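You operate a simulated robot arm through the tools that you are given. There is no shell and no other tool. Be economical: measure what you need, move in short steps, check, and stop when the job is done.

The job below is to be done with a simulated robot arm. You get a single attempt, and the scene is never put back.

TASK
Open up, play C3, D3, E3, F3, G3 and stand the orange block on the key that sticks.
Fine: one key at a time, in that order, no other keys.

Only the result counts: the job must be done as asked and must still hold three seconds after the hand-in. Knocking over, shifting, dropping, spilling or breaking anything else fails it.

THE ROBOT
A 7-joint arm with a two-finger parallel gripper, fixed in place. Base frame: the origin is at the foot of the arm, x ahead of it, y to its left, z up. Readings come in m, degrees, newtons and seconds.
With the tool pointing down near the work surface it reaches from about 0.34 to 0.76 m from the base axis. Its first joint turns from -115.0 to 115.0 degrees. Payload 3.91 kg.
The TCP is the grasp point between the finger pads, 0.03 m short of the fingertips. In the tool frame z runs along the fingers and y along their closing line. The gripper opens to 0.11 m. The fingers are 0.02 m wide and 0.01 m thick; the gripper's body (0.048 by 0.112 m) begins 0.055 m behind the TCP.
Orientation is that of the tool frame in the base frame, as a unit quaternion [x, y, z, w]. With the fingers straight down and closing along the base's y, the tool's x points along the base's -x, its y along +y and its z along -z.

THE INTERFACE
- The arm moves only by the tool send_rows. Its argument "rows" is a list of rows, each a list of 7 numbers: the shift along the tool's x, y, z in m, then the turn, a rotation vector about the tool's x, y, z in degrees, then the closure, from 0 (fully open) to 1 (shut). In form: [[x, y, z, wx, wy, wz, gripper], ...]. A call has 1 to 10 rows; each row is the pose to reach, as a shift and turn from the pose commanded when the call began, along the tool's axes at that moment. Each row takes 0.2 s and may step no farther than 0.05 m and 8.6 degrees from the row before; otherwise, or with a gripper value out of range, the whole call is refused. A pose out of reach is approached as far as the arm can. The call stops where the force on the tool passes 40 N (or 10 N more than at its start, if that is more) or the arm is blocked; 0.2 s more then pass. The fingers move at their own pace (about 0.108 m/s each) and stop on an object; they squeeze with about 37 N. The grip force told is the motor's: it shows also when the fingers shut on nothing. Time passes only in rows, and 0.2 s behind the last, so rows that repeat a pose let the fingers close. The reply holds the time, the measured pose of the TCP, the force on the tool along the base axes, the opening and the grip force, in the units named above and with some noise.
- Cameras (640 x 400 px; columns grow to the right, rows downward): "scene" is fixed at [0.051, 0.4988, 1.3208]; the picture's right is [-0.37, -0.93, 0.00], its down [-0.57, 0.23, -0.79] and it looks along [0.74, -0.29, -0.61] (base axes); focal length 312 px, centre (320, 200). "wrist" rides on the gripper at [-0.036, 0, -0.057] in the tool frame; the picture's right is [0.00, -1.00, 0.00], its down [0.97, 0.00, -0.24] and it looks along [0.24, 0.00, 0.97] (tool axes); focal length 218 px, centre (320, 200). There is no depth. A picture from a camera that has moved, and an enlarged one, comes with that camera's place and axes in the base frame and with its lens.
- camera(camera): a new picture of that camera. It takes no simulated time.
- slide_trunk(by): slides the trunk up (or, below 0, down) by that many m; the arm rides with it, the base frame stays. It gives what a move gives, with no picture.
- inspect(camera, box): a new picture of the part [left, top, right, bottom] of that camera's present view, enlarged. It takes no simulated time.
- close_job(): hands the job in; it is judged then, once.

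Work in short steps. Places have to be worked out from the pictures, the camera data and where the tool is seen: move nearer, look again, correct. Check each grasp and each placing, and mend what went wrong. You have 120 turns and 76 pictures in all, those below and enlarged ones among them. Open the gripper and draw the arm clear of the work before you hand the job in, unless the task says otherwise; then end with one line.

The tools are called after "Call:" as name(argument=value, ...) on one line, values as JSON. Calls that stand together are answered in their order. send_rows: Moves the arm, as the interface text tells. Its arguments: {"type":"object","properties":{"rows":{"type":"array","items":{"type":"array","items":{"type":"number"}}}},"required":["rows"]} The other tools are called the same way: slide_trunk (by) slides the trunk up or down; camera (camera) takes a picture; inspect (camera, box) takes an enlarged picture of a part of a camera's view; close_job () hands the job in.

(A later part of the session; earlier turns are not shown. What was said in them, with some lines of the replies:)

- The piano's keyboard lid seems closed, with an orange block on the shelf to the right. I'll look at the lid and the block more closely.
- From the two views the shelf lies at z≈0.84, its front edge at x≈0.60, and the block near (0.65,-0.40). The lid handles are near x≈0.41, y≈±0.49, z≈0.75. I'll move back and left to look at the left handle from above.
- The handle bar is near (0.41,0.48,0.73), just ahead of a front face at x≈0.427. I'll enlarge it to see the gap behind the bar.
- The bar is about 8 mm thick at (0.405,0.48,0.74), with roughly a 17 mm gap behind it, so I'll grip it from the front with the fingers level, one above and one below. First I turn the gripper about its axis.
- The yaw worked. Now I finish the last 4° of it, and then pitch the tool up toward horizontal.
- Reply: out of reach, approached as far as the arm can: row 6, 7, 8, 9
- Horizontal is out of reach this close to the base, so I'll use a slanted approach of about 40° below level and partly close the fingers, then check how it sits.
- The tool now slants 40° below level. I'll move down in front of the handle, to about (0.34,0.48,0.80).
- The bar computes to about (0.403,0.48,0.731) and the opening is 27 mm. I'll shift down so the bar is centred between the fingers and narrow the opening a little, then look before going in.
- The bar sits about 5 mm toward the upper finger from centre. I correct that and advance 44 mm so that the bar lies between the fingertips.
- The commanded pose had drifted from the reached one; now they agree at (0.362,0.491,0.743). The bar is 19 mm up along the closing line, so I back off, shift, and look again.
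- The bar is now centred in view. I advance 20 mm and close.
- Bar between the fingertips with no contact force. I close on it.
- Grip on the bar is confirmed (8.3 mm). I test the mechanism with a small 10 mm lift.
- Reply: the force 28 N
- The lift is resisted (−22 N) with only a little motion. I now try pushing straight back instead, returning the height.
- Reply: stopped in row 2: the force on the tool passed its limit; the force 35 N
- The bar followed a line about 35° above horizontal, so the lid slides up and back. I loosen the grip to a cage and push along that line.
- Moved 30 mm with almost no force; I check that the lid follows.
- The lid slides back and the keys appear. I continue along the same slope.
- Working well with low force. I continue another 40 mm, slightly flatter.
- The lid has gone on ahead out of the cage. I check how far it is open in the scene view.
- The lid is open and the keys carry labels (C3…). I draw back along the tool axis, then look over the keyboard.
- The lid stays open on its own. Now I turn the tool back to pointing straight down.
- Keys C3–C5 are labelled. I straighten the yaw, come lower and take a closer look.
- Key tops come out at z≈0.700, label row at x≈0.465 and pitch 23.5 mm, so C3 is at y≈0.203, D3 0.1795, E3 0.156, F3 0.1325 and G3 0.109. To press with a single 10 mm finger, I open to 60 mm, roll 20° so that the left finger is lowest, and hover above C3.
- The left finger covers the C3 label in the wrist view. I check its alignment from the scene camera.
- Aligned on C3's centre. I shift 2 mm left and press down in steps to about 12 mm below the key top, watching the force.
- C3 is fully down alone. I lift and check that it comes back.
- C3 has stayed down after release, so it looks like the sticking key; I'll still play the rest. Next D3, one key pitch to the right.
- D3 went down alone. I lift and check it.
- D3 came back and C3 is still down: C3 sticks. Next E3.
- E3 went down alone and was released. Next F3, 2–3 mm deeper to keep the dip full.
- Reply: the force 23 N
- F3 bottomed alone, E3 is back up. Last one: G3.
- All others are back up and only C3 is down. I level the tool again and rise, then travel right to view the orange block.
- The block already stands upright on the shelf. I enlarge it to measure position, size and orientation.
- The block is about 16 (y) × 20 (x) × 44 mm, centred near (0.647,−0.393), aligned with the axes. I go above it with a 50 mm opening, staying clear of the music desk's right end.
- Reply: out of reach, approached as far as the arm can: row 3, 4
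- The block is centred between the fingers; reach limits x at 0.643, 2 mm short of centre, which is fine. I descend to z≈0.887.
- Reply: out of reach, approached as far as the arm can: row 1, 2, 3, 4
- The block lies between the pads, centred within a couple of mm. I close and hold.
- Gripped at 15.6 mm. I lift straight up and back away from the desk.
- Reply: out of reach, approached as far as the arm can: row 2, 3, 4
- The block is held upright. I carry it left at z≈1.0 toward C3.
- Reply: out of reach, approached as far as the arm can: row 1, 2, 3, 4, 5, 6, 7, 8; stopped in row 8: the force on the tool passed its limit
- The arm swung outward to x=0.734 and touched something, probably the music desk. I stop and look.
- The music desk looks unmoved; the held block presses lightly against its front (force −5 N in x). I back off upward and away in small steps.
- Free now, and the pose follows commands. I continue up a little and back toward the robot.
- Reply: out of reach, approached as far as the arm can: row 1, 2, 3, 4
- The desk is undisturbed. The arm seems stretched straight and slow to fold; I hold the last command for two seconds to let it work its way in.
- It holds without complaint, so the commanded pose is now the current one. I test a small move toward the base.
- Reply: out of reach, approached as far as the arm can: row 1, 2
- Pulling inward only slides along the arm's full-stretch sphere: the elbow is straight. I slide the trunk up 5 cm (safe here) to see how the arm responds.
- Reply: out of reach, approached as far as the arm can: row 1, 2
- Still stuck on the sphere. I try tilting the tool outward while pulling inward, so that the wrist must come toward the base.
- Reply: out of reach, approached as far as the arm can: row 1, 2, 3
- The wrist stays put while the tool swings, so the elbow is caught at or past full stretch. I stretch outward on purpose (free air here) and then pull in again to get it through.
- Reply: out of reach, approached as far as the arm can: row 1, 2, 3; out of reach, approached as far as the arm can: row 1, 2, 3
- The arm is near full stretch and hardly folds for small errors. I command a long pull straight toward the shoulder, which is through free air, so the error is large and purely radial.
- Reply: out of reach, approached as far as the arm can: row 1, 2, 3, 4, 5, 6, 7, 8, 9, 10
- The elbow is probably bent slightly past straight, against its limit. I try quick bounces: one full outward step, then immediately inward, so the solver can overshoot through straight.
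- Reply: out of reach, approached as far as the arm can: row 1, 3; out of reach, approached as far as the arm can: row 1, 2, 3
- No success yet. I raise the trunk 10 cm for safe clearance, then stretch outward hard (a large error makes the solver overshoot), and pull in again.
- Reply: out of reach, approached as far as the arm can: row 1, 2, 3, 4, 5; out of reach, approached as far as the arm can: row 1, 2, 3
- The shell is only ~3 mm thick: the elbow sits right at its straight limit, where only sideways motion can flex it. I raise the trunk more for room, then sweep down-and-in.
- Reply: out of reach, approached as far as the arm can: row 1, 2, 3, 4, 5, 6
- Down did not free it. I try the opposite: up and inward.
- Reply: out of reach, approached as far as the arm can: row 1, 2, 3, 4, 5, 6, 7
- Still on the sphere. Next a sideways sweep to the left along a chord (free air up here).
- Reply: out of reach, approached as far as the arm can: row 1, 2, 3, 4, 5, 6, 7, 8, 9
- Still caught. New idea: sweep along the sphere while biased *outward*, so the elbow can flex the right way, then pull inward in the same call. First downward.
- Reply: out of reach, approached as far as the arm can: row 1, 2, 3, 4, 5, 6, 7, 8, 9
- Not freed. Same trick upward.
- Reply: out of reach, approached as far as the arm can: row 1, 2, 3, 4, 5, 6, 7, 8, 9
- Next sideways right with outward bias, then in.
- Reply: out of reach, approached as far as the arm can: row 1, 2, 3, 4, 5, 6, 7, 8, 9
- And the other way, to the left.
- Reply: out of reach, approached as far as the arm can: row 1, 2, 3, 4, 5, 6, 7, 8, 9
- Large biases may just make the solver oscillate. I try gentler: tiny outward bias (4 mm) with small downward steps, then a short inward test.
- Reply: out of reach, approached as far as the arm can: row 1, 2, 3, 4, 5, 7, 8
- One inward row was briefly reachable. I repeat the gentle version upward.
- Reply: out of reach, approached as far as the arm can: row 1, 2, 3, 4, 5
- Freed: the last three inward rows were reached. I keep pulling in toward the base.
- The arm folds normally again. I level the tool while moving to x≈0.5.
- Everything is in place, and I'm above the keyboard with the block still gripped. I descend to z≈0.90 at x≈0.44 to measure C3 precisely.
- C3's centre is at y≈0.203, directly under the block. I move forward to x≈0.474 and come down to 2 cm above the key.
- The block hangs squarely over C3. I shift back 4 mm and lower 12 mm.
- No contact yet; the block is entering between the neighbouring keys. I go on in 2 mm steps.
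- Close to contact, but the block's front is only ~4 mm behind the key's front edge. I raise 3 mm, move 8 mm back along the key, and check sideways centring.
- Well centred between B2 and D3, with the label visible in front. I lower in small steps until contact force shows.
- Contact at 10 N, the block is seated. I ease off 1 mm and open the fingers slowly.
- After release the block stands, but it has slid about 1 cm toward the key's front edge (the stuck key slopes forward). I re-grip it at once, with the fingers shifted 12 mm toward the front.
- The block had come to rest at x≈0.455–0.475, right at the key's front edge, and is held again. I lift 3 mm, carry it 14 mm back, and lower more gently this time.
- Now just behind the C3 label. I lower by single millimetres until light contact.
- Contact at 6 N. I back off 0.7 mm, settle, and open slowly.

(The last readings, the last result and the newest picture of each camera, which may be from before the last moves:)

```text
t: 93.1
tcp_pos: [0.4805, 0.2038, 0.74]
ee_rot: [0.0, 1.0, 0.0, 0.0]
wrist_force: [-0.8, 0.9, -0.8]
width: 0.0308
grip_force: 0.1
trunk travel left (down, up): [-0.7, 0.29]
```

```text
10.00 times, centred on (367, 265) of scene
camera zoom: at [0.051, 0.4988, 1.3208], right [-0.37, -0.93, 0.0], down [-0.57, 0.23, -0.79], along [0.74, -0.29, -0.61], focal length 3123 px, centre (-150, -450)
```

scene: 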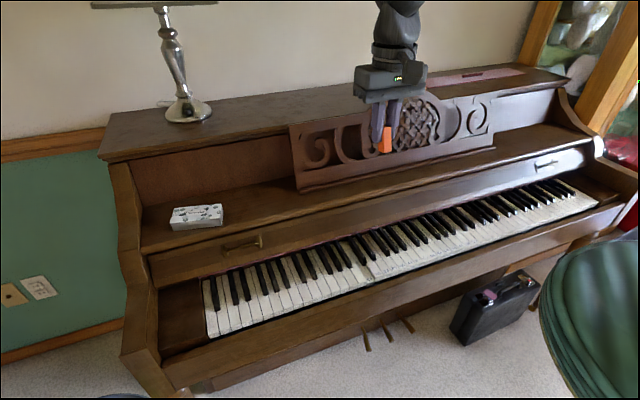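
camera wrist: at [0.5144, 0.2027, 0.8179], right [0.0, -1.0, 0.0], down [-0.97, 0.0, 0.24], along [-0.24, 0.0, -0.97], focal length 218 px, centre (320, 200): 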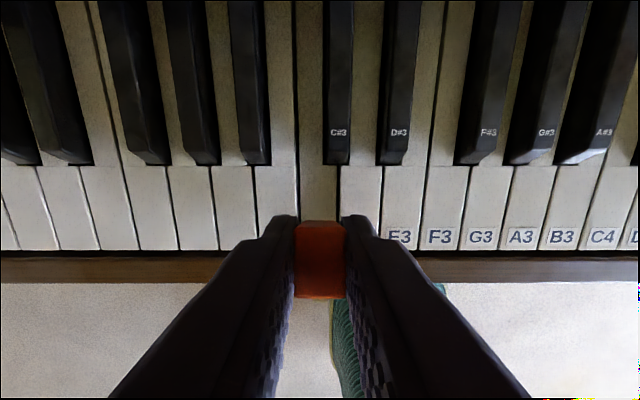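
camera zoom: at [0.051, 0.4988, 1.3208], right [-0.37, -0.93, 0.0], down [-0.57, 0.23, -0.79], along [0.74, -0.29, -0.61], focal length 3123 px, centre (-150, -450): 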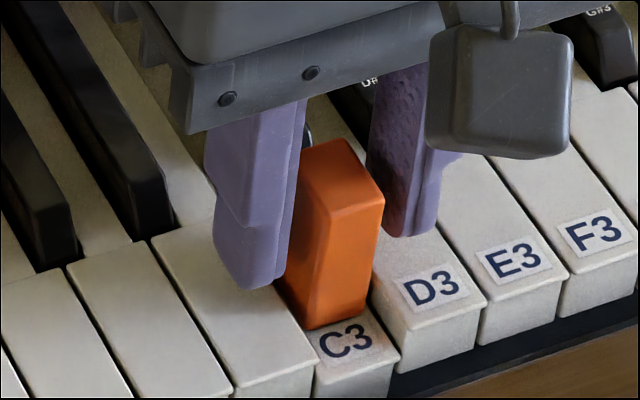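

Released and standing behind the label. I wait a second with the fingers slightly wider to see whether it creeps.

Call:
send_rows(rows=[[0, 0, 0, 0, 0, 0, 0.65], [0, 0, 0, 0, 0, 0, 0.6], [0, 0, 0, 0, 0, 0, 0.6], [0, 0, 0, 0, 0, 0, 0.6], [0, 0, 0, 0, 0, 0, 0.6], [0, 0, 0, 0, 0, 0, 0.6]])

Call:
inspect(camera="scene", box=[335, 245, 399, 285])

```text
t: 94.5
tcp_pos: [0.4798, 0.2027, 0.7402]
ee_rot: [0.001, 1.0, 0.0, 0.0]
wrist_force: [0.5, -0.5, 0.8]
width: 0.0443
grip_force: 0.0
trunk travel left (down, up): [-0.7, 0.29]
```

```text
10.00 times, centred on (367, 265) of scene
camera zoom: at [0.051, 0.4988, 1.3208], right [-0.37, -0.93, 0.0], down [-0.57, 0.23, -0.79], along [0.74, -0.29, -0.61], focal length 3123 px, centre (-150, -450)
```

zoom: 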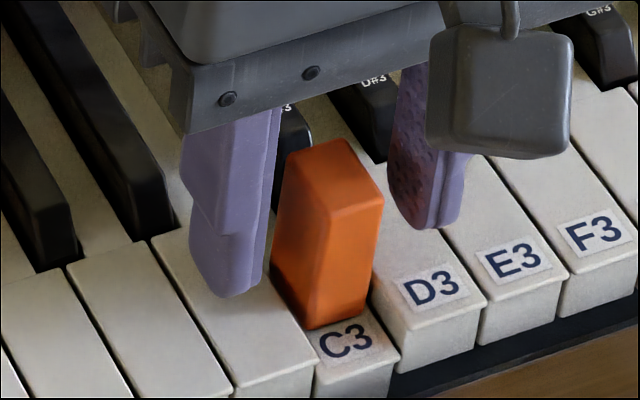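

The block has not moved for over a second. I draw the gripper straight up, then back clear.

Call:
send_rows(rows=[[0, 0, -0.02, 0, 0, 0, 0.6], [0, 0, -0.05, 0, 0, 0, 0.6], [0, 0, -0.09, 0, 0, 0, 0.5], [0, 0, -0.13, 0, 0, 0, 0.3], [0, 0, -0.18, 0, 0, 0, 0], [0.01, -0.04, -0.22, 0, 0, 0, 0], [0.02, -0.08, -0.25, 0, 0, 0, 0], [0.03, -0.12, -0.27, 0, 0, 0, 0], [0.04, -0.165, -0.27, 0, 0, 0, 0], [0.04, -0.165, -0.27, 0, 0, 0, 0]])

Call:
camera(camera="scene")

Call:
inspect(camera="scene", box=[315, 215, 415, 285])

```text
refused: row 6 steps farther than a row can; nothing moved
```

```text
8 pictures are left
```

scene: 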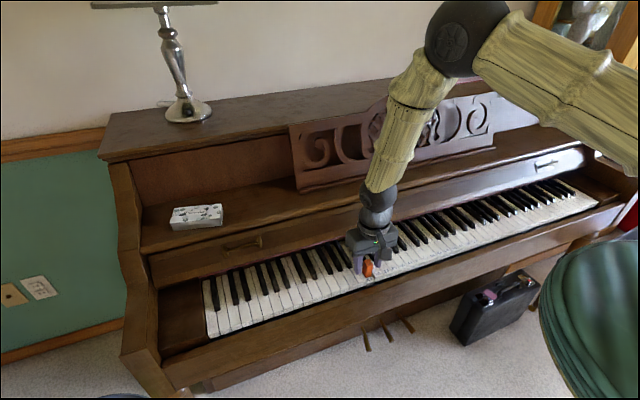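

```text
5.71 times, centred on (365, 250) of scene
camera zoom: at [0.051, 0.4988, 1.3208], right [-0.37, -0.93, 0.0], down [-0.57, 0.23, -0.79], along [0.74, -0.29, -0.61], focal length 1784 px, centre (63, -86)
```

zoom: 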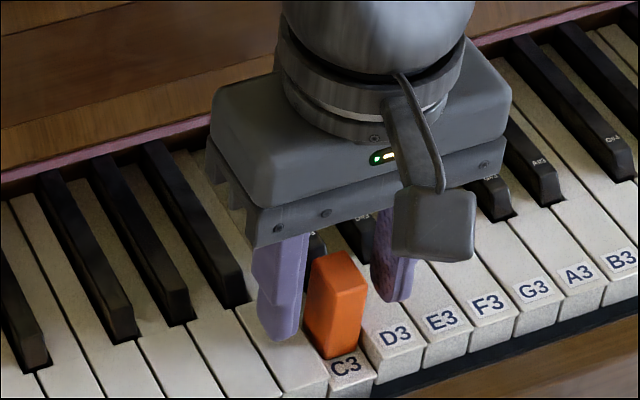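

One row's step was too long, so nothing moved. I repeat the retreat with shorter steps.

Call:
send_rows(rows=[[0, 0, -0.02, 0, 0, 0, 0.6], [0, 0, -0.05, 0, 0, 0, 0.6], [0, 0, -0.09, 0, 0, 0, 0.5], [0, 0, -0.13, 0, 0, 0, 0.3], [0, 0, -0.17, 0, 0, 0, 0], [0, 0, -0.21, 0, 0, 0, 0], [0.01, -0.035, -0.23, 0, 0, 0, 0], [0.02, -0.075, -0.24, 0, 0, 0, 0], [0.03, -0.115, -0.25, 0, 0, 0, 0], [0.04, -0.155, -0.25, 0, 0, 0, 0]])

Call:
inspect(camera="scene", box=[315, 215, 415, 285])

Call:
camera(camera="scene")

```text
t: 96.7
tcp_pos: [0.4376, 0.0501, 0.9886]
ee_rot: [0.0, 1.0, 0.0, 0.0]
wrist_force: [0.1, -0.3, 0.0]
width: 0.1102
grip_force: 0.1
trunk travel left (down, up): [-0.7, 0.29]
```

```text
5.71 times, centred on (365, 250) of scene
camera zoom: at [0.051, 0.4988, 1.3208], right [-0.37, -0.93, 0.0], down [-0.57, 0.23, -0.79], along [0.74, -0.29, -0.61], focal length 1784 px, centre (63, -86)
```

zoom: 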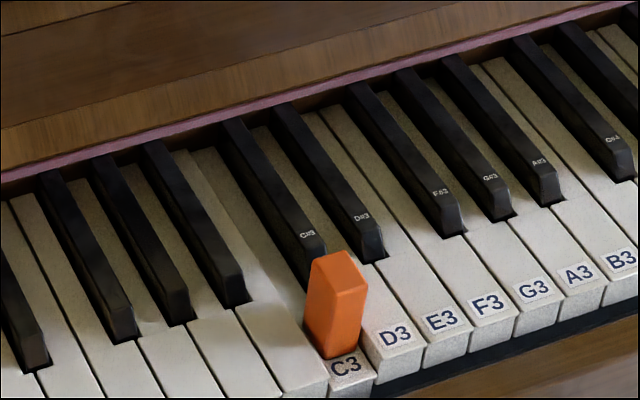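

```text
5 pictures are left
```

scene: 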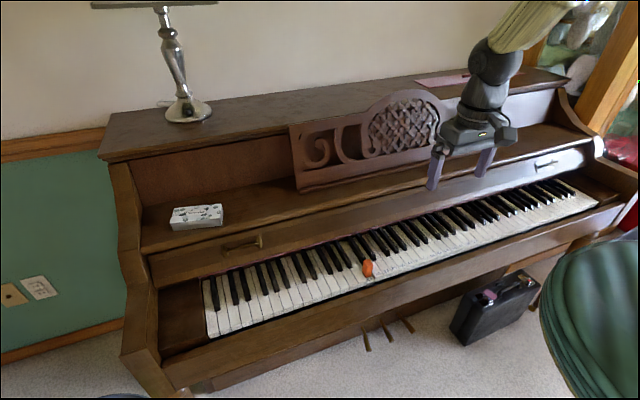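

The block stands upright on the stuck C3, the lid is open, nothing else has shifted, and the gripper is open and clear. I hand the job in.

Call:
close_job()

```text
The job is handed in.
```

I opened the lid and played C3, D3, E3, F3 and G3 in that order, one at a time with no other keys; C3 was the one that stuck, and the orange block now stands upright on it. While I carried it there, the arm locked at full stretch and the block lightly touched the music desk, which did not visibly move.
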